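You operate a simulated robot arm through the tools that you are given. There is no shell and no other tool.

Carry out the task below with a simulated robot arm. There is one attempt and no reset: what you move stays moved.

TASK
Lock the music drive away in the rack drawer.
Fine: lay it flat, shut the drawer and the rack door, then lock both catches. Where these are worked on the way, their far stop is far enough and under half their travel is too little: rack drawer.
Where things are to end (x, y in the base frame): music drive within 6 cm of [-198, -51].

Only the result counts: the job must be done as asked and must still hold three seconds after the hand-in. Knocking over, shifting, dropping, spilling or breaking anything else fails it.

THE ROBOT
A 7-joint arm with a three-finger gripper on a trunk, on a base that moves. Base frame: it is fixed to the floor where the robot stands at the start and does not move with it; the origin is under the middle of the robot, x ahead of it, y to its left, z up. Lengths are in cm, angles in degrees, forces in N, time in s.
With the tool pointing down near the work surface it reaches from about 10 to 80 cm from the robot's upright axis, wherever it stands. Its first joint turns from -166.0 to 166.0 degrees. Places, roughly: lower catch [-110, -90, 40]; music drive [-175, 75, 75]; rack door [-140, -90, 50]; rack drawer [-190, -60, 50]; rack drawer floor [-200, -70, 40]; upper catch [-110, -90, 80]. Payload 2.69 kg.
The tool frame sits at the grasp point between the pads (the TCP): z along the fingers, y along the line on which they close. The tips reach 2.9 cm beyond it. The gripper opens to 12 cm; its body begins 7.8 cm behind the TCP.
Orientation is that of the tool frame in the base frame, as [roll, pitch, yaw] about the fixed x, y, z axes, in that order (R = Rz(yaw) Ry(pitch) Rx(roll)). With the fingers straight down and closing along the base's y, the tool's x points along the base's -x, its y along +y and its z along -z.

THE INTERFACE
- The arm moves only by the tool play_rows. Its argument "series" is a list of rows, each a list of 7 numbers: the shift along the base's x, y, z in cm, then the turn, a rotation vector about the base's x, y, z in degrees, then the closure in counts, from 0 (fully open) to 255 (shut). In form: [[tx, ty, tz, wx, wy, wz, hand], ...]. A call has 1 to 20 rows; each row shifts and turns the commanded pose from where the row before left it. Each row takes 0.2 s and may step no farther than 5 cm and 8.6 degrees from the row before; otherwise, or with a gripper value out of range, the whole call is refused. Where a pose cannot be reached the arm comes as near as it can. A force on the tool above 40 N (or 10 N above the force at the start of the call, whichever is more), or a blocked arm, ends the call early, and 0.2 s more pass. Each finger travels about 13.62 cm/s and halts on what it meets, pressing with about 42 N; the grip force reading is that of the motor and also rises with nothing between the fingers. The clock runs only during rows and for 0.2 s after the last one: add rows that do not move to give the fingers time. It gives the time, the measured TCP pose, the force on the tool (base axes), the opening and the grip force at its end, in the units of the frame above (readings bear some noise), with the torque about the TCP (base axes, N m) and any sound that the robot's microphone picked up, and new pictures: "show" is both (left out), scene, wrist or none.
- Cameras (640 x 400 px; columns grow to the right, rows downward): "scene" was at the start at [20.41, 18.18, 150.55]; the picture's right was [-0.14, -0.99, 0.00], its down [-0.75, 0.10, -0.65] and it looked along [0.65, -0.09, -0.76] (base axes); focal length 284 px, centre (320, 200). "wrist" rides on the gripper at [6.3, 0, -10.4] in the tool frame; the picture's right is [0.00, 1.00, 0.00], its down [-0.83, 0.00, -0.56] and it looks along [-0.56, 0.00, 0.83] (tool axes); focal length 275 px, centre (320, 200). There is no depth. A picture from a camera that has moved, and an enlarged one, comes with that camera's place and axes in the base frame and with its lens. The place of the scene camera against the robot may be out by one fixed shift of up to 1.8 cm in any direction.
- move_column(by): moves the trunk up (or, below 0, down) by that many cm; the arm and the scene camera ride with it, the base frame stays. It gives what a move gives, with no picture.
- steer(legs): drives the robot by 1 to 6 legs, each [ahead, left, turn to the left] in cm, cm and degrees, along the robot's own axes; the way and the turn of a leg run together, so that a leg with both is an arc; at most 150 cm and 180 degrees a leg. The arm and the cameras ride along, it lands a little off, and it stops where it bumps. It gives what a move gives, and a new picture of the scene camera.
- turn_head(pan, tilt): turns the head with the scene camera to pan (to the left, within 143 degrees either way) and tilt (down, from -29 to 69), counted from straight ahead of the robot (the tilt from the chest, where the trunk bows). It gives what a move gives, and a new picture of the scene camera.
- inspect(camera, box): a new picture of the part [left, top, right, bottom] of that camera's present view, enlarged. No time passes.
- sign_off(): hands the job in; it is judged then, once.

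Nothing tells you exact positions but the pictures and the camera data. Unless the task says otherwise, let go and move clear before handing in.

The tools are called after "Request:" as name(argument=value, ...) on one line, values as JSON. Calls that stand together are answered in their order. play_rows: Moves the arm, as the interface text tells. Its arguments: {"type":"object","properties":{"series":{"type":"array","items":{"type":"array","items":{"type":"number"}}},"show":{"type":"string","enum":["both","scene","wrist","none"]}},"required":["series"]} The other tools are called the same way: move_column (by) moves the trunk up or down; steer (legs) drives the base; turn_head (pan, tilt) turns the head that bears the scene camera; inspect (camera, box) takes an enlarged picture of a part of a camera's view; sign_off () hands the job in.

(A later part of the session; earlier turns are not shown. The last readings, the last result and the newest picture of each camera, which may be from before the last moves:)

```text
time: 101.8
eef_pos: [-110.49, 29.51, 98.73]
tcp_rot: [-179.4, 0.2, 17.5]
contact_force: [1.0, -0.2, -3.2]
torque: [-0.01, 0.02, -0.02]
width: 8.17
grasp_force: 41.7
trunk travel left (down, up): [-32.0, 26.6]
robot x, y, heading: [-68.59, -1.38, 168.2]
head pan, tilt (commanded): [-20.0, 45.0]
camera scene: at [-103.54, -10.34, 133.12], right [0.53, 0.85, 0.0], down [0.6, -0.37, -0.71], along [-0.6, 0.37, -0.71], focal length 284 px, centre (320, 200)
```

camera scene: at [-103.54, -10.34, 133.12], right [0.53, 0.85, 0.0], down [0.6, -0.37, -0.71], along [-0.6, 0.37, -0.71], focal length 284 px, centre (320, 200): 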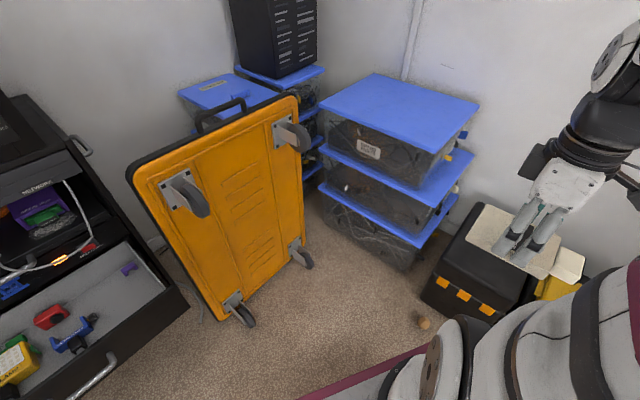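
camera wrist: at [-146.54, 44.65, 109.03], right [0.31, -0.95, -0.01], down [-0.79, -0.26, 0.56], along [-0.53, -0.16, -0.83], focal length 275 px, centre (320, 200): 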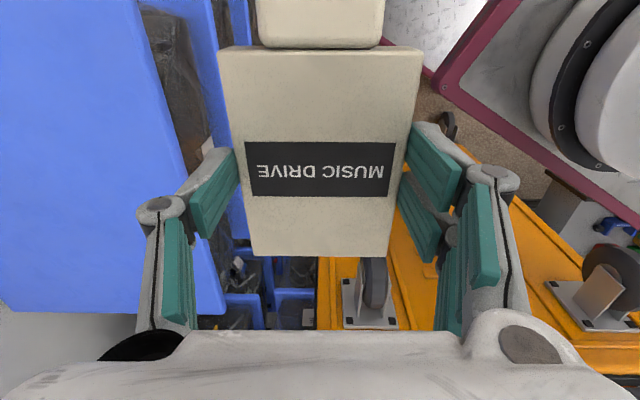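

Drive in hand and clear of the stack. Now I'll turn left to face the rack again.

Request:
steer(legs=[[0, 0, 30]])

Request:
turn_head(pan=5, tilt=50)

```text
time: 103.7
eef_pos: [-120.32, 4.28, 98.59]
tcp_rot: [-179.4, 0.2, 47.6]
contact_force: [-0.5, 0.3, -1.7]
torque: [0.04, 0.02, 0.0]
width: 8.17
grasp_force: 41.9
trunk travel left (down, up): [-32.0, 26.6]
robot x, y, heading: [-68.6, -1.4, -161.7]
head pan, tilt (commanded): [-20.0, 45.0]
camera scene: at [-94.15, -26.67, 133.13], right [0.03, 1.0, 0.0], down [0.71, -0.02, -0.71], along [-0.71, 0.02, -0.71], focal length 284 px, centre (320, 200)
```

scene: 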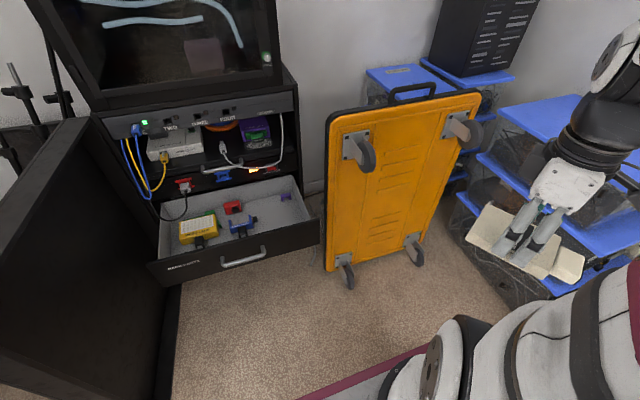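

```text
time: 104.6
eef_pos: [-120.44, 4.29, 98.61]
tcp_rot: [-179.3, 0.1, 47.6]
contact_force: [-0.6, 0.1, -2.3]
torque: [0.03, -0.01, 0.03]
width: 8.17
grasp_force: 42.7
trunk travel left (down, up): [-32.0, 26.6]
robot x, y, heading: [-68.78, -1.19, -161.5]
head pan, tilt (commanded): [5.0, 50.0]
camera scene: at [-93.1, -29.95, 132.44], right [-0.4, 0.92, 0.0], down [0.7, 0.3, -0.64], along [-0.59, -0.25, -0.77], focal length 284 px, centre (320, 200)
```

scene: 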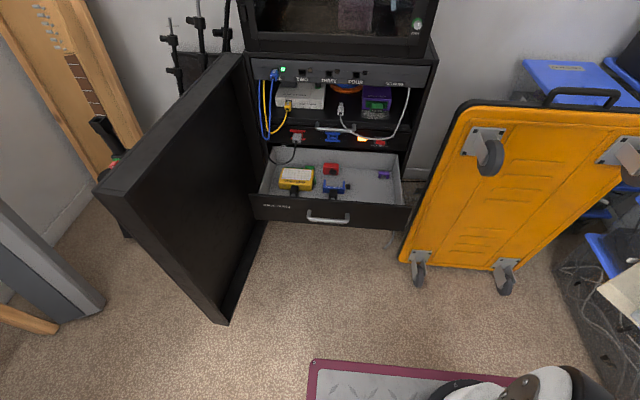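

I'll turn the drive's long axis to match the drawer and bring it in front of the robot.

Request:
play_rows(series=[[-0.8, -3.5, 0, 0, 0, -4.2, 150], [-0.8, -3.5, 0, 0, 0, -4.2, 150], [-0.8, -3.5, 0, 0, 0, -4.2, 150], [-0.8, -3.5, 0, 0, 0, -4.2, 150], [-0.8, -3.5, 0, 0, 0, -4.2, 150], [-0.8, -3.5, 0, 0, 0, -4.2, 150], [-0.8, -3.5, 0, 0, 0, -4.2, 150]], show="scene")

Request:
steer(legs=[[26, 5, 0]])

```text
time: 106.2
eef_pos: [-126.03, -20.43, 98.83]
tcp_rot: [-179.3, 0.1, 18.0]
contact_force: [0.3, -0.4, -1.0]
torque: [0.01, 0.02, 0.01]
width: 8.15
grasp_force: 41.5
trunk travel left (down, up): [-32.0, 26.6]
robot x, y, heading: [-68.5, -1.37, -161.6]
head pan, tilt (commanded): [5.0, 50.0]
camera scene: at [-93.08, -29.94, 132.44], right [-0.4, 0.92, 0.0], down [0.7, 0.3, -0.64], along [-0.59, -0.25, -0.77], focal length 284 px, centre (320, 200)
```

scene: 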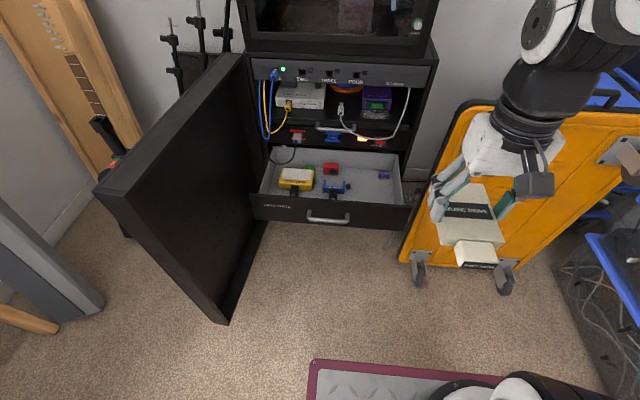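

```text
time: 108.1
eef_pos: [-149.88, -33.22, 98.91]
tcp_rot: [-179.4, 0.1, 18.0]
contact_force: [-0.4, 0.4, -1.7]
torque: [0.0, -0.01, -0.01]
width: 8.15
grasp_force: 42.4
trunk travel left (down, up): [-32.0, 26.6]
robot x, y, heading: [-92.32, -14.31, -162.0]
head pan, tilt (commanded): [5.0, 50.0]
camera scene: at [-116.97, -43.0, 132.43], right [-0.39, 0.92, 0.0], down [0.7, 0.3, -0.64], along [-0.59, -0.25, -0.77], focal length 284 px, centre (320, 200)
```

scene: 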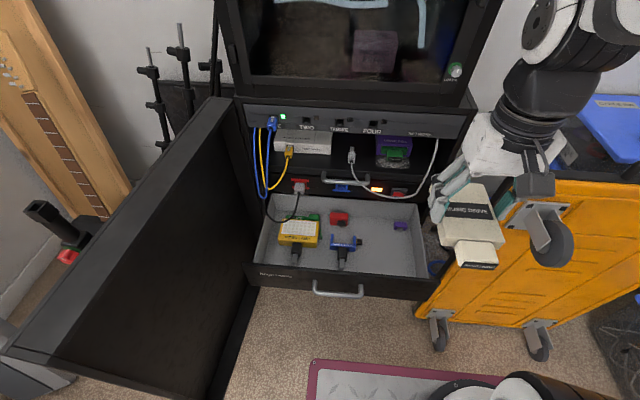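

Near the drawer now. I'll zoom in to measure the free spot precisely from here.

Request:
inspect(camera="scene", box=[240, 180, 450, 310])

```text
3.05 times, centred on (345, 245) of scene
camera zoom: at [-116.97, -43.0, 132.43], right [-0.39, 0.92, 0.0], down [0.7, 0.3, -0.64], along [-0.59, -0.25, -0.77], focal length 866 px, centre (244, 63)
```

zoom: 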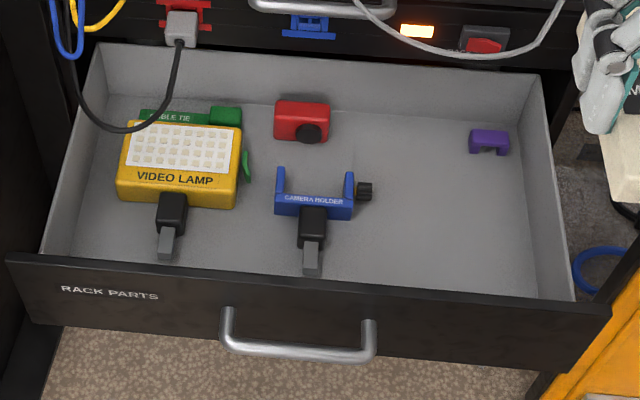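

The free spot centre (TCP goal about [-171.2, -41.2] with the drawer open) is clear of the holder, the purple part and the walls. I'll move a bit closer and lower the trunk.

Request:
steer(legs=[[9, 1, 0]])

Request:
move_column(by=-14)

Request:
inspect(camera="scene", box=[0, 0, 640, 400])

Request:
inspect(camera="wrist", box=[0, 0, 640, 400])

```text
time: 109.2
eef_pos: [-157.98, -36.9, 98.91]
tcp_rot: [-179.4, 0.1, 17.9]
contact_force: [-0.6, 0.2, -1.8]
torque: [-0.02, 0.04, 0.02]
width: 8.16
grasp_force: 41.7
trunk travel left (down, up): [-32.0, 26.6]
robot x, y, heading: [-100.65, -18.19, -162.2]
head pan, tilt (commanded): [5.0, 50.0]
camera scene: at [-125.2, -46.71, 132.43], right [-0.39, 0.92, 0.0], down [0.71, 0.3, -0.64], along [-0.59, -0.25, -0.77], focal length 284 px, centre (320, 200)
```

scene: 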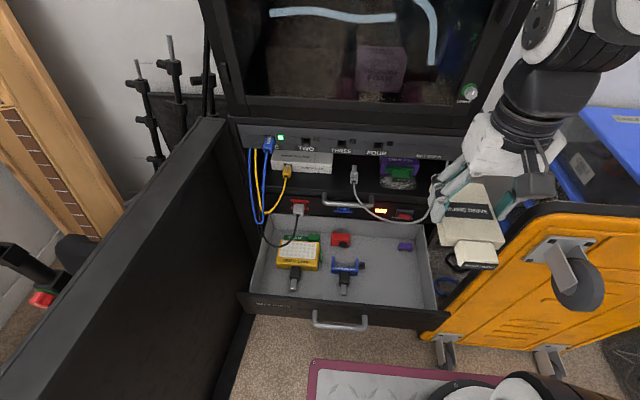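

```text
time: 110.8
eef_pos: [-158.12, -36.9, 84.92]
tcp_rot: [-179.4, 0.1, 17.8]
contact_force: [0.3, -0.3, -2.5]
torque: [0.0, 0.02, 0.01]
width: 8.15
grasp_force: 41.9
trunk travel left (down, up): [-18.0, 40.6]
robot x, y, heading: [-100.32, -18.39, -161.7]
head pan, tilt (commanded): [5.0, 50.0]
```

```text
1.00 times, centred on (320, 200) of scene (not enlarged: the box is as wide or as high as the picture)
camera zoom: at [-129.28, -48.03, 118.46], right [-0.39, 0.92, 0.0], down [0.71, 0.3, -0.64], along [-0.59, -0.25, -0.77], focal length 284 px, centre (320, 200)
```

zoom: 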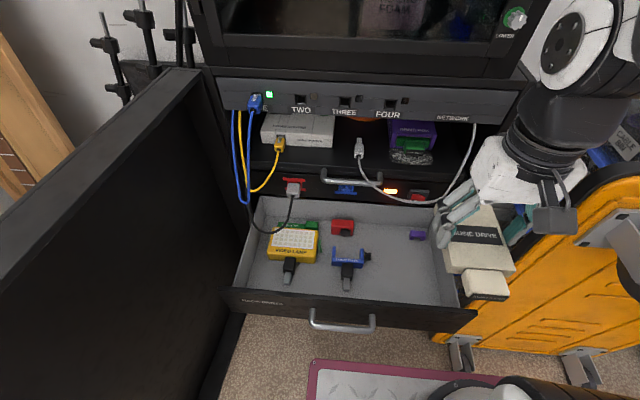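

```text
1.00 times, centred on (320, 200) of wrist (not enlarged: the box is as wide or as high as the picture)
camera zoom: at [-152.0, -35.24, 95.28], right [0.31, -0.95, -0.01], down [-0.79, -0.26, 0.56], along [-0.53, -0.17, -0.83], focal length 275 px, centre (320, 200)
```

zoom: 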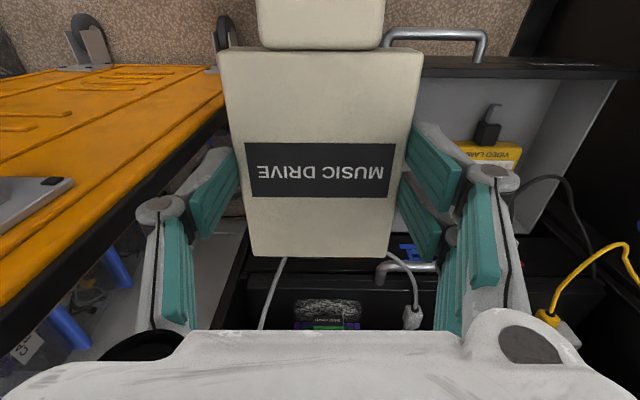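

Lateral alignment is right. I'll lower the drive and move it inward over the free spot.

Request:
play_rows(series=[[0, 0, -4, 0, 0, 0, 150], [0, 0, -4, 0, 0, 0, 150], [0, 0, -4, 0, 0, 0, 150], [0, 0, -3, 0, 0, 0, 150], [-3.1, -1.0, 0, 0, 0, 0, 150], [-3.1, -1.0, 0, 0, 0, 0, 150], [-3.1, -1.0, 0, 0, 0, 0, 150]])

```text
time: 112.5
eef_pos: [-170.88, -41.16, 71.13]
tcp_rot: [-179.4, 0.1, 17.9]
contact_force: [0.8, -0.5, -1.7]
torque: [0.0, -0.01, 0.01]
width: 8.14
grasp_force: 41.8
out of reach, approached as far as the arm can: row 2, 3, 4
trunk travel left (down, up): [-18.0, 40.6]
robot x, y, heading: [-100.44, -18.38, -161.9]
head pan, tilt (commanded): [5.0, 50.0]
camera scene: at [-129.27, -48.03, 118.46], right [-0.39, 0.92, 0.0], down [0.71, 0.3, -0.64], along [-0.59, -0.25, -0.77], focal length 284 px, centre (320, 200)
camera wrist: at [-164.96, -39.53, 81.66], right [0.31, -0.95, -0.01], down [-0.79, -0.26, 0.56], along [-0.53, -0.17, -0.83], focal length 275 px, centre (320, 200)
```

scene: 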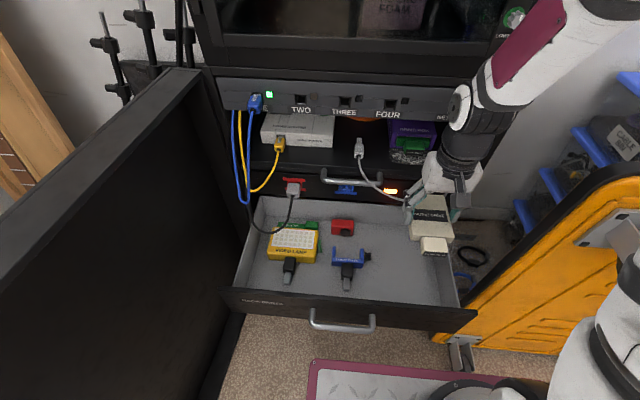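
wrist: 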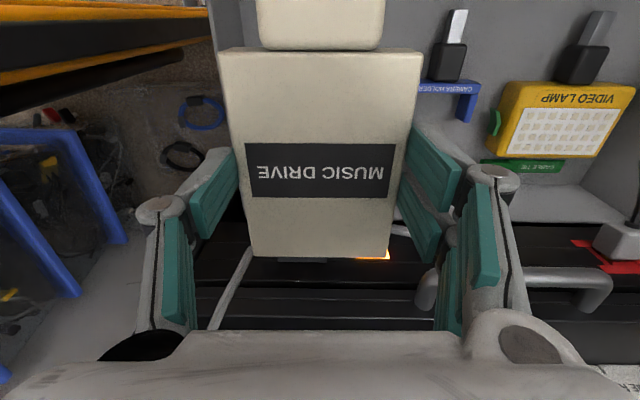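

The drive hovers over the free spot; the right wall is about 8.4 cm to the side, so I'll shift 0.6 cm left and descend.

Request:
play_rows(series=[[0.2, -0.6, -2, 0, 0, 0, 150], [0, 0, -3, 0, 0, 0, 150], [0, 0, -3, 0, 0, 0, 150], [0, 0, -3, 0, 0, 0, 150], [0, 0, -3, 0, 0, 0, 150], [0, 0, -3, 0, 0, 0, 150]])

```text
time: 113.8
eef_pos: [-170.71, -41.72, 54.26]
tcp_rot: [-179.4, 0.2, 17.9]
contact_force: [-0.3, -0.8, -2.6]
torque: [-0.02, 0.03, 0.02]
width: 8.17
grasp_force: 41.3
trunk travel left (down, up): [-18.0, 40.6]
robot x, y, heading: [-100.76, -18.05, -162.0]
head pan, tilt (commanded): [5.0, 50.0]
camera scene: at [-129.27, -48.03, 118.47], right [-0.39, 0.92, 0.0], down [0.7, 0.3, -0.64], along [-0.59, -0.25, -0.77], focal length 284 px, centre (320, 200)
camera wrist: at [-164.61, -40.1, 64.66], right [0.31, -0.95, -0.01], down [-0.79, -0.26, 0.56], along [-0.53, -0.17, -0.83], focal length 275 px, centre (320, 200)
```

scene: 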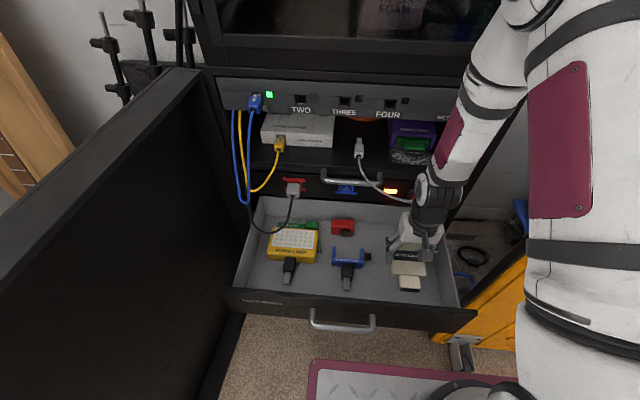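
wrist: 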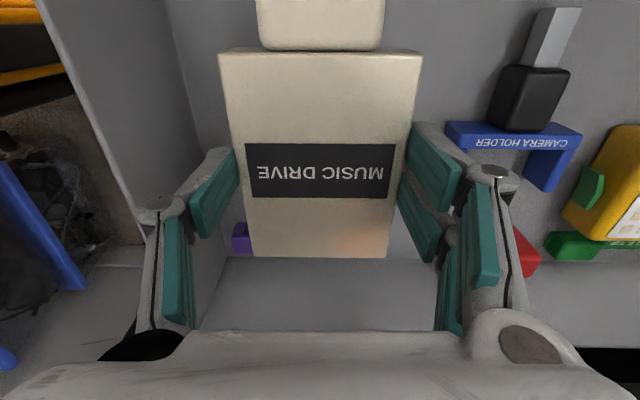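

Clear all round. Descending the last few centimetres slowly.

Request:
play_rows(series=[[0, 0, -2, 0, 0, 0, 150], [0, 0, -2, 0, 0, 0, 150], [0, 0, -1.2, 0, 0, 0, 150], [0, 0, -0.6, 0, 0, 0, 150]], show="wrist")

```text
time: 114.8
eef_pos: [-170.96, -41.63, 48.44]
tcp_rot: [-179.3, 0.2, 17.9]
contact_force: [0.4, -0.4, -2.3]
torque: [0.0, -0.01, 0.0]
width: 8.13
grasp_force: 42.2
trunk travel left (down, up): [-18.0, 40.6]
robot x, y, heading: [-100.56, -18.15, -162.1]
head pan, tilt (commanded): [5.0, 50.0]
camera wrist: at [-164.76, -39.97, 58.89], right [0.31, -0.95, -0.01], down [-0.79, -0.26, 0.56], along [-0.53, -0.17, -0.83], focal length 275 px, centre (320, 200)
```

wrist: 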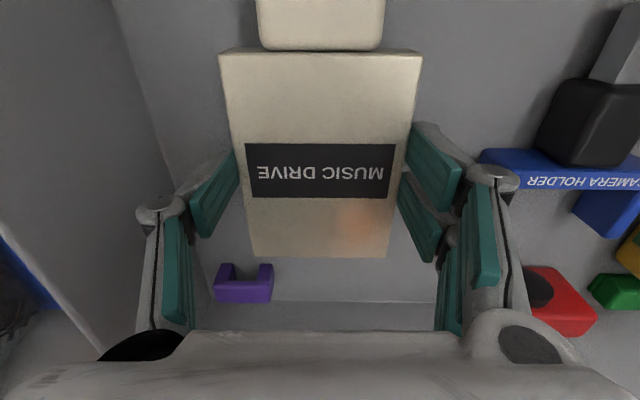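

No contact yet at z 48.4; continuing in half-centimetre steps.

Request:
play_rows(series=[[0, 0, -0.5, 0, 0, 0, 150], [0, 0, -0.5, 0, 0, 0, 150], [0, 0, 0, 0, 0, 0, 150]], show="none")

Request:
play_rows(series=[[0, 0, -0.4, 0, 0, 0, 150], [0, 0, -0.4, 0, 0, 0, 150], [0, 0, 0, 0, 0, 0, 150]], show="wrist")

```text
time: 115.7
eef_pos: [-170.7, -41.72, 47.48]
tcp_rot: [-179.4, 0.2, 17.9]
contact_force: [0.3, 0.1, -2.3]
torque: [0.02, 0.01, 0.01]
width: 8.19
grasp_force: 42.3
trunk travel left (down, up): [-18.0, 40.6]
robot x, y, heading: [-100.5, -18.18, -162.0]
head pan, tilt (commanded): [5.0, 50.0]
```

```text
time: 116.5
eef_pos: [-170.88, -41.57, 46.6]
tcp_rot: [-179.5, 0.0, 17.9]
contact_force: [0.5, -0.7, -2.4]
torque: [0.0, 0.01, -0.01]
width: 8.15
grasp_force: 41.7
trunk travel left (down, up): [-18.0, 40.6]
robot x, y, heading: [-100.51, -18.01, -162.2]
head pan, tilt (commanded): [5.0, 50.0]
camera wrist: at [-164.74, -40.0, 57.08], right [0.31, -0.95, -0.01], down [-0.79, -0.26, 0.56], along [-0.53, -0.17, -0.83], focal length 275 px, centre (320, 200)
```

wrist: 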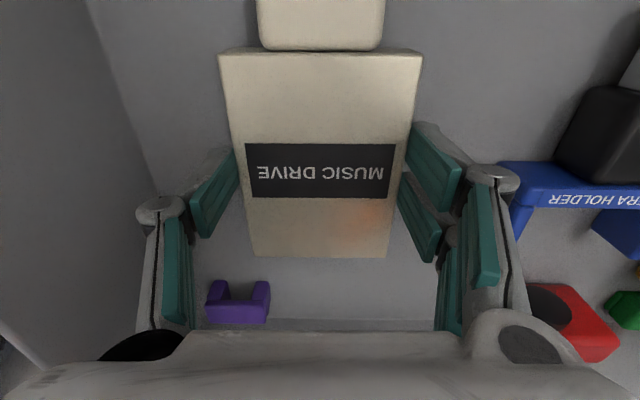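

Still hanging free; continuing down.

Request:
play_rows(series=[[0, 0, -0.5, 0, 0, 0, 150], [0, 0, -0.4, 0, 0, 0, 150], [0, 0, 0, 0, 0, 0, 150]], show="none")

Request:
play_rows(series=[[0, 0, -0.4, 0, 0, 0, 150], [0, 0, -0.3, 0, 0, 0, 150], [0, 0, 0, 0, 0, 0, 150]], show="wrist")

```text
time: 117.2
eef_pos: [-170.98, -41.72, 45.87]
tcp_rot: [-179.5, 0.5, 17.8]
contact_force: [-1.2, -0.4, 27.8]
torque: [-0.1, 0.03, 0.0]
width: 8.22
grasp_force: 41.5
trunk travel left (down, up): [-18.0, 40.6]
robot x, y, heading: [-100.39, -18.03, -161.9]
head pan, tilt (commanded): [5.0, 50.0]
```

```text
time: 118.0
eef_pos: [-170.88, -41.7, 45.29]
tcp_rot: [-179.4, 0.2, 17.8]
contact_force: [-2.5, 2.7, 27.6]
torque: [-0.03, 0.11, 0.09]
width: 8.16
grasp_force: 41.8
trunk travel left (down, up): [-18.0, 40.6]
robot x, y, heading: [-100.85, -18.21, -161.8]
head pan, tilt (commanded): [5.0, 50.0]
camera wrist: at [-164.74, -40.0, 55.59], right [0.31, -0.95, -0.01], down [-0.79, -0.26, 0.56], along [-0.53, -0.17, -0.83], focal length 275 px, centre (320, 200)
```

wrist: 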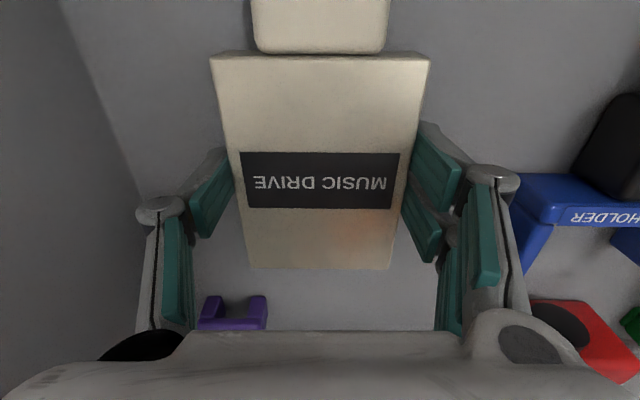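

The drive rests on the drawer floor. I'll open just enough to release and lift straight up.

Request:
play_rows(series=[[0, 0, 0.1, 0, 0, 0, 80], [0, 0, 0.1, 0, 0, 0, 66], [0, 0, 0, 0, 0, 0, 66], [0, 0, 0, 0, 0, 0, 66]], show="wrist")

```text
time: 119.0
eef_pos: [-170.79, -41.68, 45.24]
tcp_rot: [-179.4, 0.1, 17.9]
contact_force: [0.3, 0.2, -0.2]
torque: [-0.01, 0.0, 0.01]
width: 8.9
grasp_force: 0.0
trunk travel left (down, up): [-18.0, 40.6]
robot x, y, heading: [-100.55, -18.2, -162.0]
head pan, tilt (commanded): [5.0, 50.0]
camera wrist: at [-164.73, -40.04, 55.72], right [0.31, -0.95, -0.01], down [-0.79, -0.26, 0.56], along [-0.53, -0.17, -0.83], focal length 275 px, centre (320, 200)
```

wrist: 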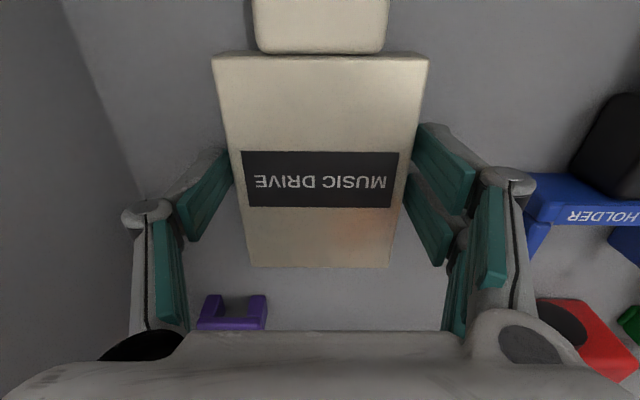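

Released (no force). Lifting straight up.

Request:
play_rows(series=[[0, 0, 1, 0, 0, 0, 66], [0, 0, 2, 0, 0, 0, 66], [0, 0, 3, 0, 0, 0, 66], [0, 0, 4, 0, 0, 0, 66], [0, 0, 4, 0, 0, 0, 66], [0, 0, 4, 0, 0, 0, 66], [0, 0, 4, 0, 0, 0, 66]])

```text
time: 120.7
eef_pos: [-170.63, -41.69, 67.12]
tcp_rot: [-179.4, 0.1, 18.0]
contact_force: [-0.2, 0.3, 0.3]
torque: [0.02, -0.03, 0.03]
width: 8.92
grasp_force: 0.0
trunk travel left (down, up): [-18.0, 40.6]
robot x, y, heading: [-100.96, -17.97, -162.0]
head pan, tilt (commanded): [5.0, 50.0]
camera scene: at [-129.3, -48.04, 118.45], right [-0.39, 0.92, 0.0], down [0.71, 0.3, -0.64], along [-0.59, -0.25, -0.77], focal length 284 px, centre (320, 200)
camera wrist: at [-164.63, -40.05, 77.6], right [0.31, -0.95, -0.01], down [-0.79, -0.26, 0.56], along [-0.53, -0.16, -0.83], focal length 275 px, centre (320, 200)
```

scene: 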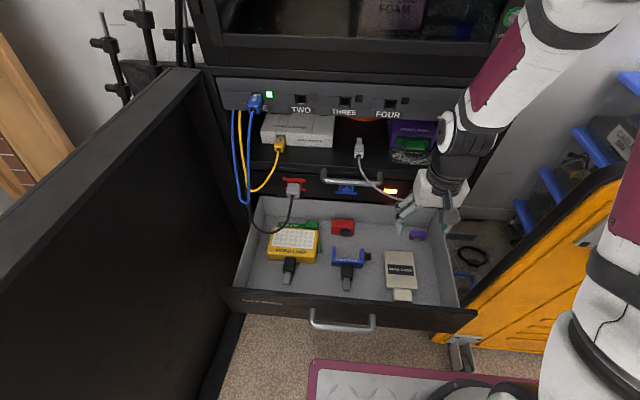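
wrist: 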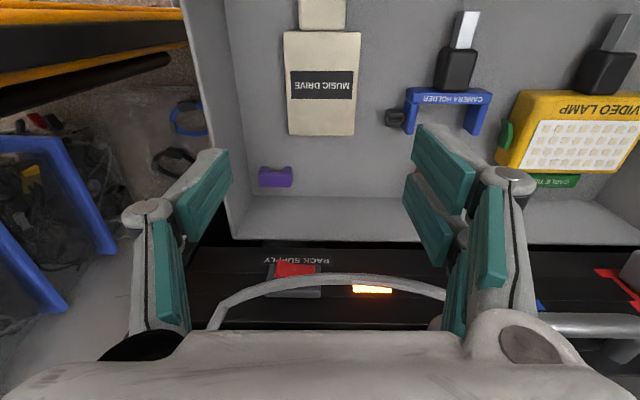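

The drive lies flat, well clear of the other parts. Next I'll back away and set the hand to push the drawer front shut.

Request:
play_rows(series=[[0, 0, 4, 0, 0, 0, 66], [0, 0, 4, 0, 0, 0, 66]], show="none")

Request:
steer(legs=[[-26, 3, 0]])

Request:
play_rows(series=[[0, 0, -1, -2.4, 7.4, 0, 150], [0, 0, -2, -2.4, 7.4, 0, 255], [0, 0, -2, -2.4, 7.4, 0, 255], [0, 0, -2, -2.4, 7.4, 0, 255], [0, 0, -2, -2.4, 7.4, 0, 255], [0, 0, -2, -2.4, 7.4, 0, 255], [0, 0, -2, -2.4, 7.4, 0, 255], [0, 0, -2, -2.4, 7.4, 0, 255], [0, 0, -2, 0, 0, 0, 255]])

```text
time: 121.2
eef_pos: [-170.66, -42.02, 75.08]
tcp_rot: [-179.4, 0.0, 17.8]
contact_force: [-0.1, -0.2, -0.6]
torque: [0.03, -0.01, 0.01]
width: 8.89
grasp_force: 0.0
trunk travel left (down, up): [-18.0, 40.6]
robot x, y, heading: [-100.46, -18.16, -161.9]
head pan, tilt (commanded): [5.0, 50.0]
```

```text
time: 123.1
eef_pos: [-145.23, -36.8, 75.14]
tcp_rot: [-179.4, 0.1, 17.7]
contact_force: [-1.0, -0.6, 0.5]
torque: [0.01, 0.0, 0.03]
width: 8.9
grasp_force: 0.1
trunk travel left (down, up): [-18.0, 40.6]
robot x, y, heading: [-74.99, -13.34, -162.3]
head pan, tilt (commanded): [5.0, 50.0]
camera scene: at [-103.8, -42.88, 118.46], right [-0.39, 0.92, 0.0], down [0.71, 0.3, -0.64], along [-0.59, -0.25, -0.77], focal length 284 px, centre (320, 200)
```

scene: 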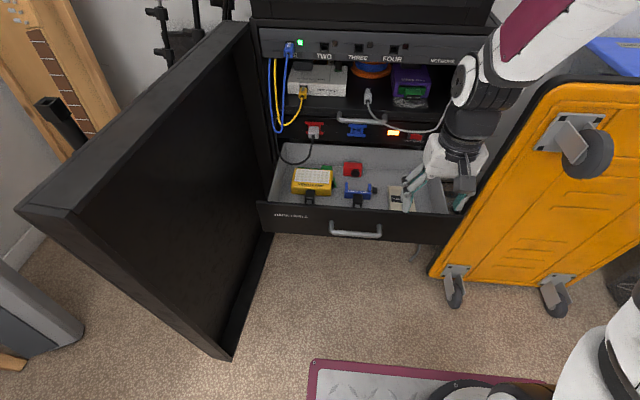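

```text
time: 125.1
eef_pos: [-151.62, -39.0, 57.38]
tcp_rot: [-179.8, 62.5, 17.5]
contact_force: [-0.2, -0.5, -0.1]
torque: [-0.03, 0.02, -0.02]
width: 0.0
grasp_force: 28.5
out of reach, approached as far as the arm can: row 4, 5, 6
trunk travel left (down, up): [-18.0, 40.6]
robot x, y, heading: [-75.01, -12.84, -162.1]
head pan, tilt (commanded): [5.0, 50.0]
camera scene: at [-103.79, -42.88, 118.47], right [-0.39, 0.92, 0.0], down [0.71, 0.3, -0.64], along [-0.59, -0.25, -0.77], focal length 284 px, centre (320, 200)
camera wrist: at [-139.89, -35.56, 56.64], right [0.3, -0.95, -0.01], down [0.1, 0.03, 0.99], along [-0.95, -0.3, 0.11], focal length 275 px, centre (320, 200)
```

scene: 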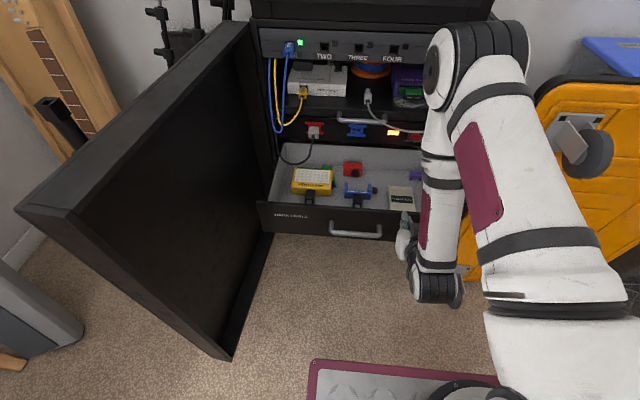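
wrist: 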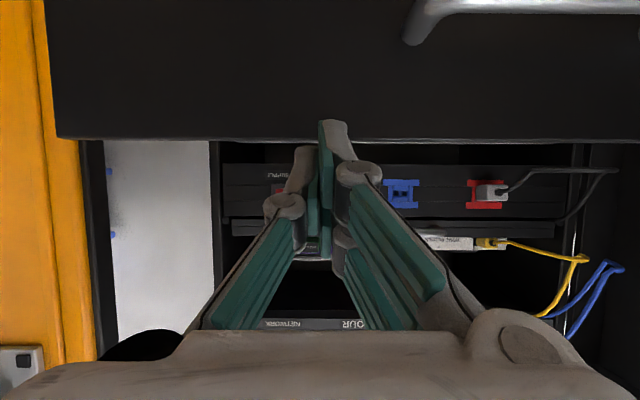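

The closed hand is tilted towards the drawer front beside the handle. I'll lower it to mid-panel height.

Request:
play_rows(series=[[0.3, 0.1, -2.1, 0, 0, 0, 255], [0.3, 0.1, -2.1, 0, 0, 0, 255], [0, 0, -2.1, 0, 0, 0, 255]])

```text
time: 125.9
eef_pos: [-151.14, -38.93, 51.22]
tcp_rot: [-179.8, 62.3, 17.5]
contact_force: [-0.1, 0.1, 0.5]
torque: [0.0, -0.02, 0.0]
width: 0.0
grasp_force: 28.8
trunk travel left (down, up): [-18.0, 40.6]
robot x, y, heading: [-75.15, -13.15, -161.9]
head pan, tilt (commanded): [5.0, 50.0]
camera scene: at [-103.8, -42.88, 118.46], right [-0.39, 0.92, 0.0], down [0.71, 0.3, -0.64], along [-0.59, -0.25, -0.77], focal length 284 px, centre (320, 200)
camera wrist: at [-139.41, -35.5, 50.4], right [0.3, -0.95, -0.01], down [0.1, 0.03, 0.99], along [-0.95, -0.3, 0.11], focal length 275 px, centre (320, 200)
```

scene: 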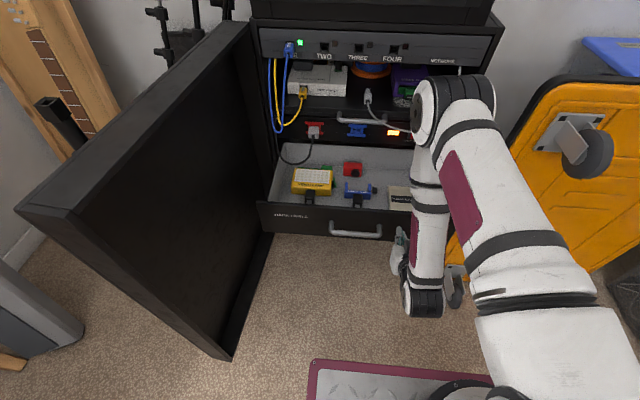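
wrist: 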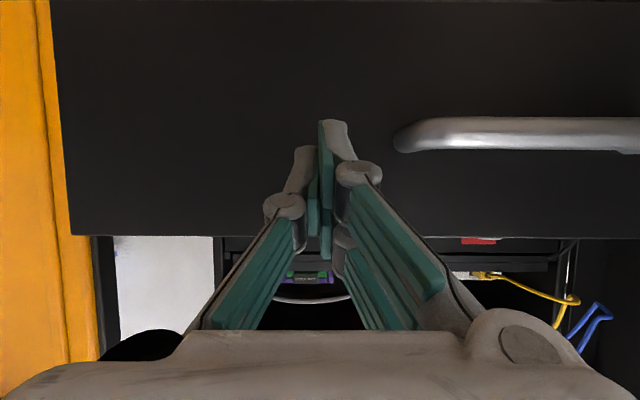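

At this range the arm is folded with its elbow ahead of the hand, which would hit the rack during the push. I'll back the base and extend the arm so the elbow lags behind.

Request:
steer(legs=[[-20, 0, 0]])

Request:
play_rows(series=[[-3, -1, 0, 0, 0, 0, 255], [-3, -1, 0, 0, 0, 0, 255], [-3, -1, 0, 0, 0, 0, 255], [-3, -1, 0, 0, 0, 0, 255], [-3, -1, 0, 0, 0, 0, 255]])

```text
time: 127.5
eef_pos: [-132.26, -32.76, 51.19]
tcp_rot: [-179.8, 62.4, 17.3]
contact_force: [-0.5, 0.4, -0.2]
torque: [0.01, 0.0, -0.02]
width: 0.0
grasp_force: 28.8
trunk travel left (down, up): [-18.0, 40.6]
robot x, y, heading: [-56.14, -7.38, -162.1]
head pan, tilt (commanded): [5.0, 50.0]
camera scene: at [-84.91, -36.75, 118.46], right [-0.39, 0.92, 0.0], down [0.71, 0.3, -0.64], along [-0.59, -0.25, -0.77], focal length 284 px, centre (320, 200)
```

scene: 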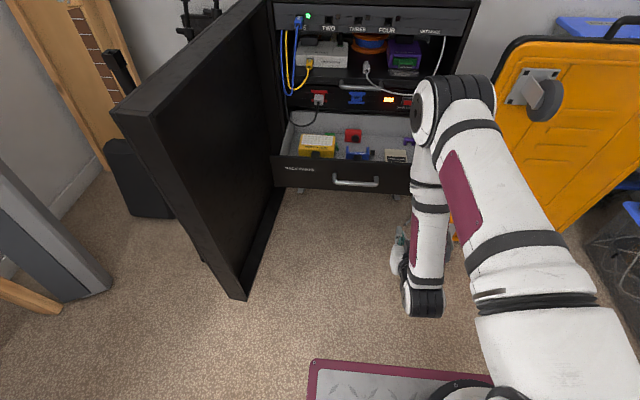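

```text
time: 128.7
eef_pos: [-147.38, -37.87, 51.06]
tcp_rot: [-179.8, 62.4, 17.5]
contact_force: [-0.3, 0.0, 0.9]
torque: [0.02, -0.01, 0.02]
width: 0.0
grasp_force: 28.7
trunk travel left (down, up): [-18.0, 40.6]
robot x, y, heading: [-56.13, -7.19, -162.4]
head pan, tilt (commanded): [5.0, 50.0]
camera scene: at [-84.9, -36.75, 118.46], right [-0.39, 0.92, 0.0], down [0.71, 0.3, -0.64], along [-0.59, -0.25, -0.77], focal length 284 px, centre (320, 200)
camera wrist: at [-135.68, -34.23, 50.22], right [0.3, -0.95, -0.01], down [0.1, 0.03, 0.99], along [-0.95, -0.3, 0.11], focal length 275 px, centre (320, 200)
```

scene: 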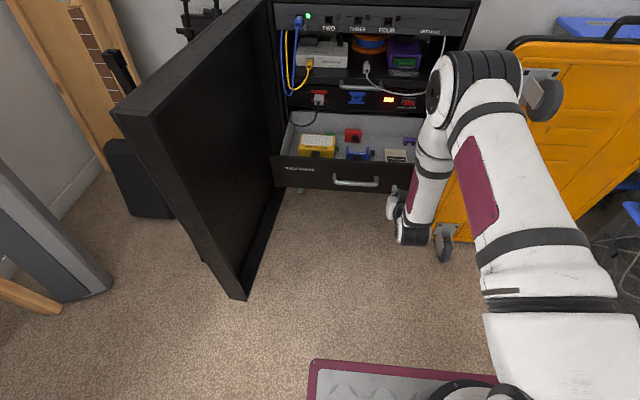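
wrist: 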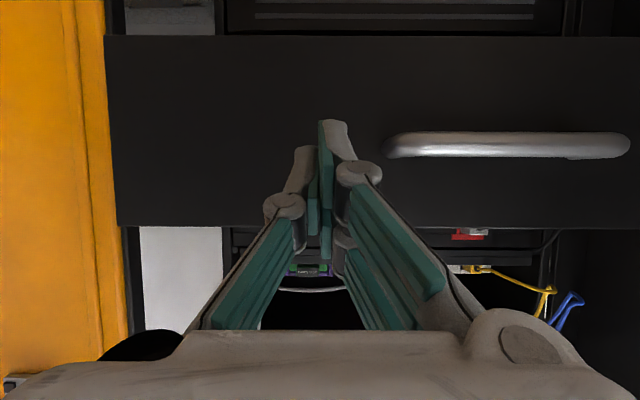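

The elbow now trails the hand. I'll extend to contact the drawer front and then push with the base.

Request:
play_rows(series=[[-1.9, -0.62, 0, 0, 0, 0, 255], [-1.9, -0.62, 0, 0, 0, 0, 255], [-1.9, -0.62, 0, 0, 0, 0, 255], [-0.95, -0.31, 0, 0, 0, 0, 255]], show="scene")

```text
time: 129.7
eef_pos: [-153.97, -39.83, 51.02]
tcp_rot: [-179.9, 62.4, 17.4]
contact_force: [-0.1, 0.3, 0.8]
torque: [0.03, 0.01, 0.01]
width: 0.0
grasp_force: 29.2
trunk travel left (down, up): [-18.0, 40.6]
robot x, y, heading: [-56.2, -7.14, -162.0]
head pan, tilt (commanded): [5.0, 50.0]
camera scene: at [-84.9, -36.74, 118.46], right [-0.39, 0.92, 0.0], down [0.71, 0.3, -0.64], along [-0.59, -0.25, -0.77], focal length 284 px, centre (320, 200)
```

scene: 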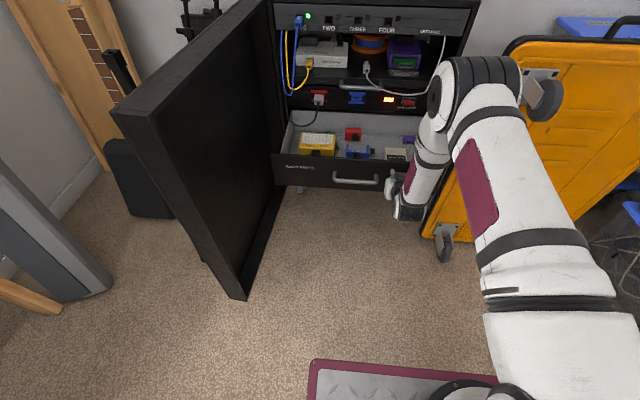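

About to touch the panel. Pushing with the base now, in steps.

Request:
steer(legs=[[9, 0, 0]])

```text
time: 130.8
eef_pos: [-162.58, -42.73, 50.97]
tcp_rot: [-179.8, 62.5, 17.4]
contact_force: [-0.1, -0.2, 1.0]
torque: [-0.03, -0.02, 0.01]
width: 0.01
grasp_force: 28.5
trunk travel left (down, up): [-18.0, 40.6]
robot x, y, heading: [-65.0, -9.92, -162.3]
head pan, tilt (commanded): [5.0, 50.0]
camera scene: at [-93.47, -39.52, 118.46], right [-0.39, 0.92, 0.0], down [0.71, 0.3, -0.64], along [-0.59, -0.25, -0.77], focal length 284 px, centre (320, 200)
```

scene: 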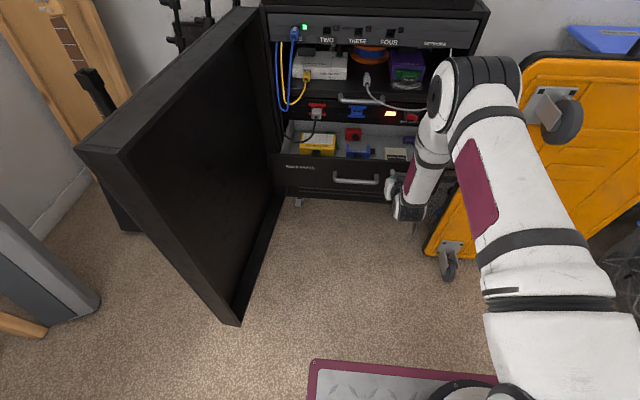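

The drawer slides in easily. Continuing.

Request:
steer(legs=[[9, 0, 0]])

Request:
inspect(camera="scene", box=[360, 0, 600, 220])

```text
time: 131.9
eef_pos: [-170.98, -45.68, 51.08]
tcp_rot: [-179.8, 62.4, 17.6]
contact_force: [0.2, -0.4, -0.5]
torque: [0.01, -0.02, 0.0]
width: 0.0
grasp_force: 28.6
trunk travel left (down, up): [-18.0, 40.6]
robot x, y, heading: [-73.01, -12.65, -162.2]
head pan, tilt (commanded): [5.0, 50.0]
camera scene: at [-101.93, -42.34, 118.46], right [-0.39, 0.92, 0.0], down [0.71, 0.3, -0.64], along [-0.59, -0.25, -0.77], focal length 284 px, centre (320, 200)
```

scene: 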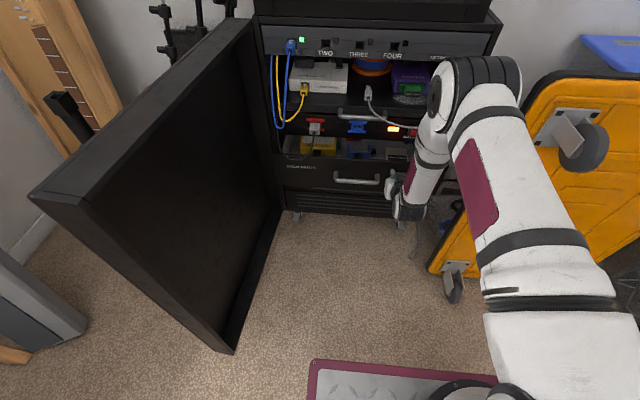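

```text
1.82 times, centred on (480, 110) of scene
camera zoom: at [-101.93, -42.34, 118.46], right [-0.39, 0.92, 0.0], down [0.71, 0.3, -0.64], along [-0.59, -0.25, -0.77], focal length 516 px, centre (29, 364)
```

zoom: 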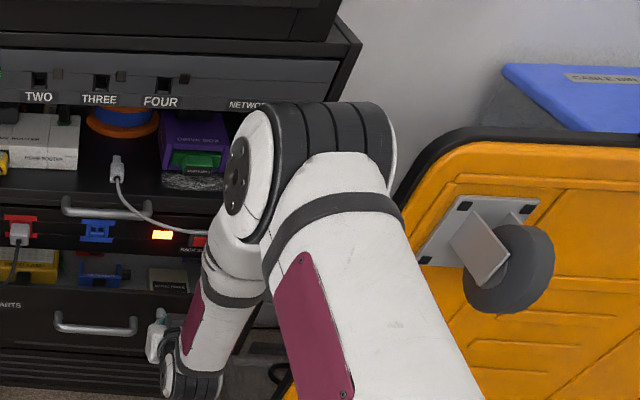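

About 11 cm remain. I'll use arm extension for the rest so the elbow advances less than the hand.

Request:
play_rows(series=[[-1.43, -0.46, 0, 0, 0, 0, 255], [-1.43, -0.46, 0, 0, 0, 0, 255], [-1.43, -0.46, 0, 0, 0, 0, 255], [-1.43, -0.46, 0, 0, 0, 0, 255]])

```text
time: 132.9
eef_pos: [-176.78, -47.46, 51.02]
tcp_rot: [-179.9, 62.5, 17.7]
contact_force: [-0.4, -0.3, 0.2]
torque: [0.03, 0.0, 0.0]
width: 0.0
grasp_force: 28.2
trunk travel left (down, up): [-18.0, 40.6]
robot x, y, heading: [-73.22, -12.54, -161.6]
head pan, tilt (commanded): [5.0, 50.0]
camera scene: at [-101.93, -42.34, 118.46], right [-0.39, 0.92, 0.0], down [0.71, 0.3, -0.64], along [-0.59, -0.25, -0.77], focal length 284 px, centre (320, 200)
camera wrist: at [-165.11, -43.91, 50.26], right [0.3, -0.95, -0.01], down [0.1, 0.03, 0.99], along [-0.95, -0.3, 0.11], focal length 275 px, centre (320, 200)
```

scene: 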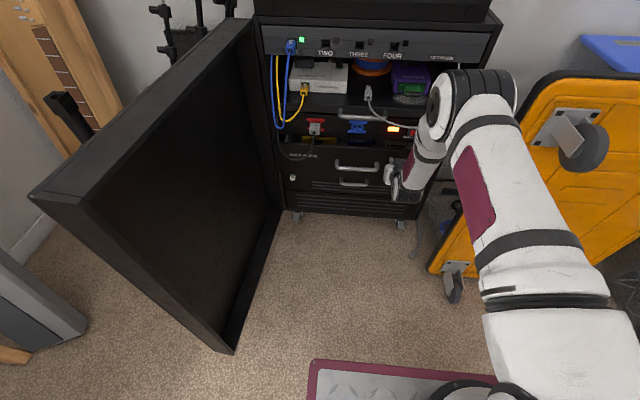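
wrist: 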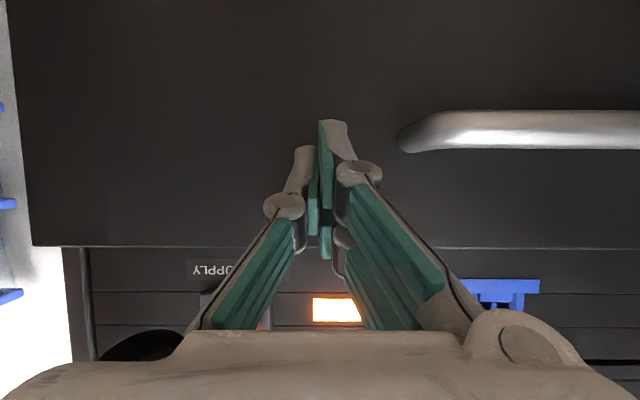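

Nearly shut. A few more small steps, watching force.

Request:
play_rows(series=[[-1.14, -0.37, 0, 0, 0, 0, 255], [-1.14, -0.37, 0, 0, 0, 0, 255], [-0.76, -0.25, 0, 0, 0, 0, 255]], show="wrist")

Request:
inspect(camera="scene", box=[260, 80, 480, 230])

```text
time: 133.7
eef_pos: [-179.83, -48.5, 51.16]
tcp_rot: [-179.9, 62.4, 17.6]
contact_force: [0.0, 0.2, -0.5]
torque: [-0.03, -0.02, -0.04]
width: 0.02
grasp_force: 28.8
trunk travel left (down, up): [-18.0, 40.6]
robot x, y, heading: [-73.07, -12.61, -162.2]
head pan, tilt (commanded): [5.0, 50.0]
camera wrist: at [-168.12, -45.0, 50.29], right [0.3, -0.95, -0.01], down [0.1, 0.03, 0.99], along [-0.95, -0.3, 0.11], focal length 275 px, centre (320, 200)
```

wrist: 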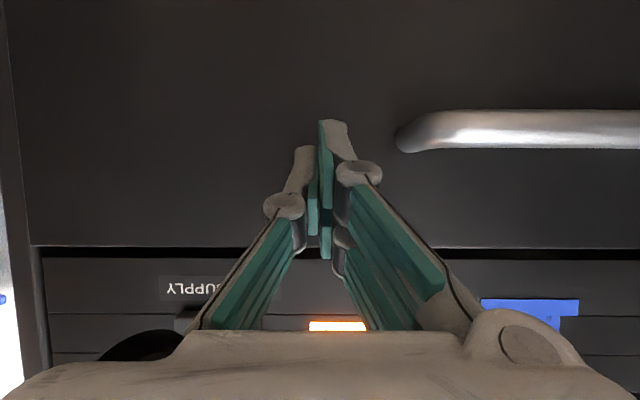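

```text
2.67 times, centred on (370, 155) of scene
camera zoom: at [-101.93, -42.34, 118.46], right [-0.39, 0.92, 0.0], down [0.71, 0.3, -0.64], along [-0.59, -0.25, -0.77], focal length 758 px, centre (187, 320)
```

zoom: 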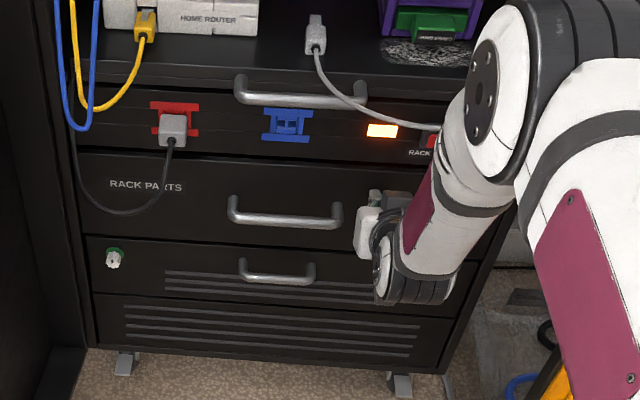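

The front looks nearly flush. Pressing a little further until it resists.

Request:
play_rows(series=[[-0.95, -0.31, 0, 0, 0, 0, 255], [-0.57, -0.19, 0, 0, 0, 0, 255], [-0.48, -0.15, 0, 0, 0, 0, 255]], show="wrist")

```text
time: 134.3
eef_pos: [-180.62, -48.79, 50.88]
tcp_rot: [-179.9, 62.0, 17.5]
contact_force: [14.1, 4.8, 6.1]
torque: [-0.15, 0.28, 0.06]
width: 0.0
grasp_force: 28.2
trunk travel left (down, up): [-18.0, 40.6]
robot x, y, heading: [-73.22, -12.48, -162.0]
head pan, tilt (commanded): [5.0, 50.0]
stopped in row 2: the force on the tool passed its limit at 56 N (the readings are from after the stop); the commanded pose is now the measured one
camera wrist: at [-169.0, -45.37, 50.16], right [0.3, -0.95, -0.01], down [0.1, 0.03, 0.99], along [-0.95, -0.3, 0.1], focal length 275 px, centre (320, 200)
```

wrist: 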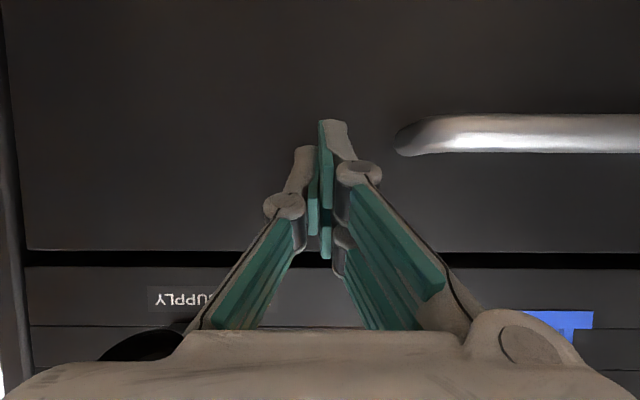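

The drawer is shut against its stop. Backing the hand away.

Request:
play_rows(series=[[1.9, 0.62, 0, 0, 0, 0, 255], [2.85, 0.93, 0, 0, 0, 0, 255], [2.85, 0.93, 0, 0, 0, 0, 255], [2.85, 0.93, 0.5, 0, 0, 0, 255], [2.85, 0.93, 0.5, 0, 0, 0, 255]], show="none")

Request:
steer(legs=[[-15, 0, 0]])

Request:
inspect(camera="scene", box=[240, 20, 480, 220])

```text
time: 135.5
eef_pos: [-167.34, -44.49, 52.0]
tcp_rot: [-179.7, 62.1, 17.6]
contact_force: [-0.2, 0.3, 0.1]
torque: [0.0, 0.03, 0.01]
width: 0.0
grasp_force: 28.3
trunk travel left (down, up): [-18.0, 40.6]
robot x, y, heading: [-73.18, -12.69, -161.9]
head pan, tilt (commanded): [5.0, 50.0]
```

```text
time: 136.8
eef_pos: [-153.11, -39.99, 51.83]
tcp_rot: [-179.8, 62.1, 17.5]
contact_force: [0.4, 0.1, 0.2]
torque: [0.03, 0.03, -0.03]
width: 0.0
grasp_force: 28.5
trunk travel left (down, up): [-18.0, 40.6]
robot x, y, heading: [-58.99, -7.84, -162.1]
head pan, tilt (commanded): [5.0, 50.0]
camera scene: at [-87.58, -37.72, 118.46], right [-0.39, 0.92, 0.0], down [0.7, 0.3, -0.64], along [-0.59, -0.25, -0.77], focal length 284 px, centre (320, 200)
```

scene: 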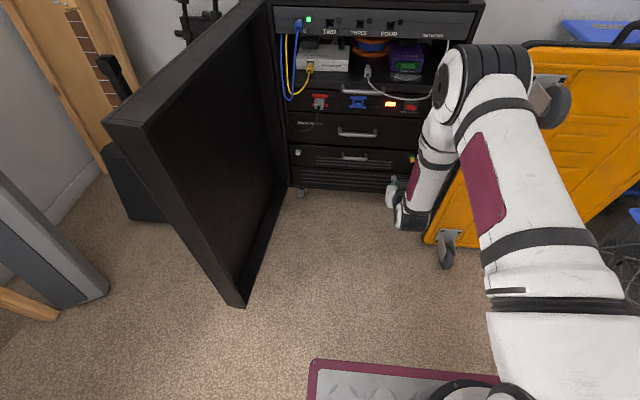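

```text
2.00 times, centred on (360, 120) of scene
camera zoom: at [-87.58, -37.72, 118.46], right [-0.39, 0.92, 0.0], down [0.7, 0.3, -0.64], along [-0.59, -0.25, -0.77], focal length 568 px, centre (240, 360)
```

zoom: 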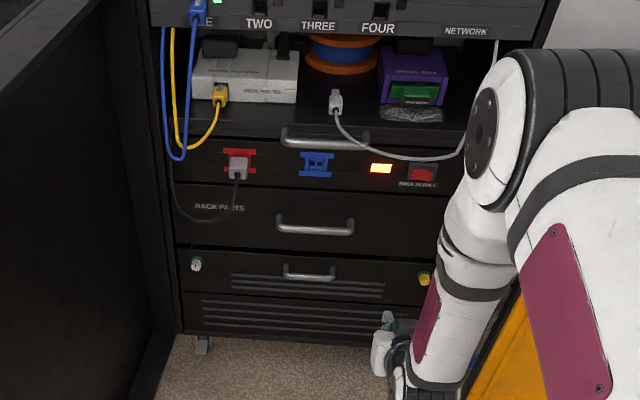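

The drawer is closed flush. Now for the door: I'll raise the trunk, point the tool down, and use the open hand as a fork over the door's top edge to swing it.

Request:
move_column(by=32)

Request:
play_rows(series=[[2, 0.6, 2, 2.4, -7.4, 0, 255], [2, 0.6, 2, 2.4, -7.4, 0, 255], [2, 0.6, 2, 2.4, -7.4, 0, 255], [2, 0.6, 2, 2.4, -7.4, 0, 255], [2, 0.6, 2, 2.4, -7.4, 0, 255], [2, 0.6, 2, 2.4, -7.4, 0, 255], [2, 0.6, 2, 2.4, -7.4, 0, 255], [2, 0.6, 2, 2.4, -7.4, 0, 255]])

```text
time: 140.0
eef_pos: [-153.06, -40.02, 83.9]
tcp_rot: [-179.8, 62.1, 17.6]
contact_force: [0.3, 1.0, 0.4]
torque: [0.04, 0.01, -0.02]
width: 0.0
grasp_force: 28.7
trunk travel left (down, up): [-50.0, 8.6]
robot x, y, heading: [-58.38, -7.66, -161.9]
head pan, tilt (commanded): [5.0, 50.0]
```

```text
time: 141.8
eef_pos: [-136.95, -35.19, 99.89]
tcp_rot: [-179.5, -0.3, 17.8]
contact_force: [0.6, 0.4, -0.5]
torque: [0.0, 0.01, 0.0]
width: 0.01
grasp_force: 28.8
trunk travel left (down, up): [-50.0, 8.6]
robot x, y, heading: [-58.95, -7.95, -162.3]
head pan, tilt (commanded): [5.0, 50.0]
camera scene: at [-71.96, -32.63, 150.46], right [-0.39, 0.92, 0.0], down [0.7, 0.3, -0.64], along [-0.59, -0.25, -0.77], focal length 284 px, centre (320, 200)
camera wrist: at [-131.01, -33.55, 110.34], right [0.31, -0.95, -0.01], down [-0.79, -0.26, 0.55], along [-0.53, -0.17, -0.83], focal length 275 px, centre (320, 200)
```

scene: 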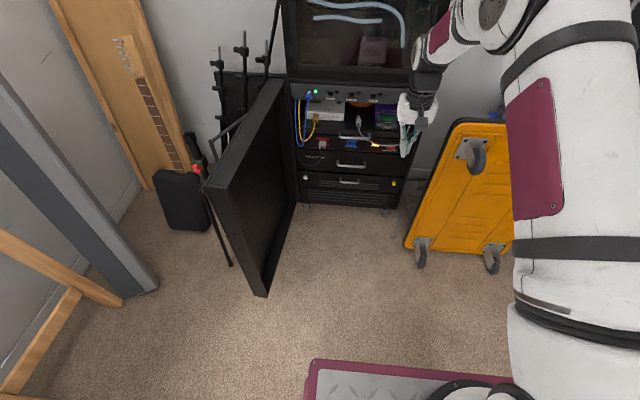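
wrist: 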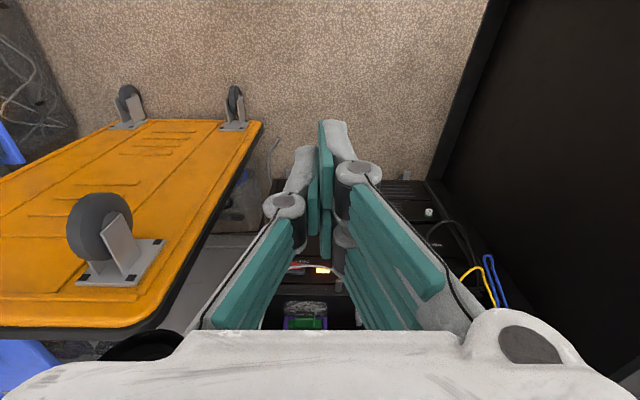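

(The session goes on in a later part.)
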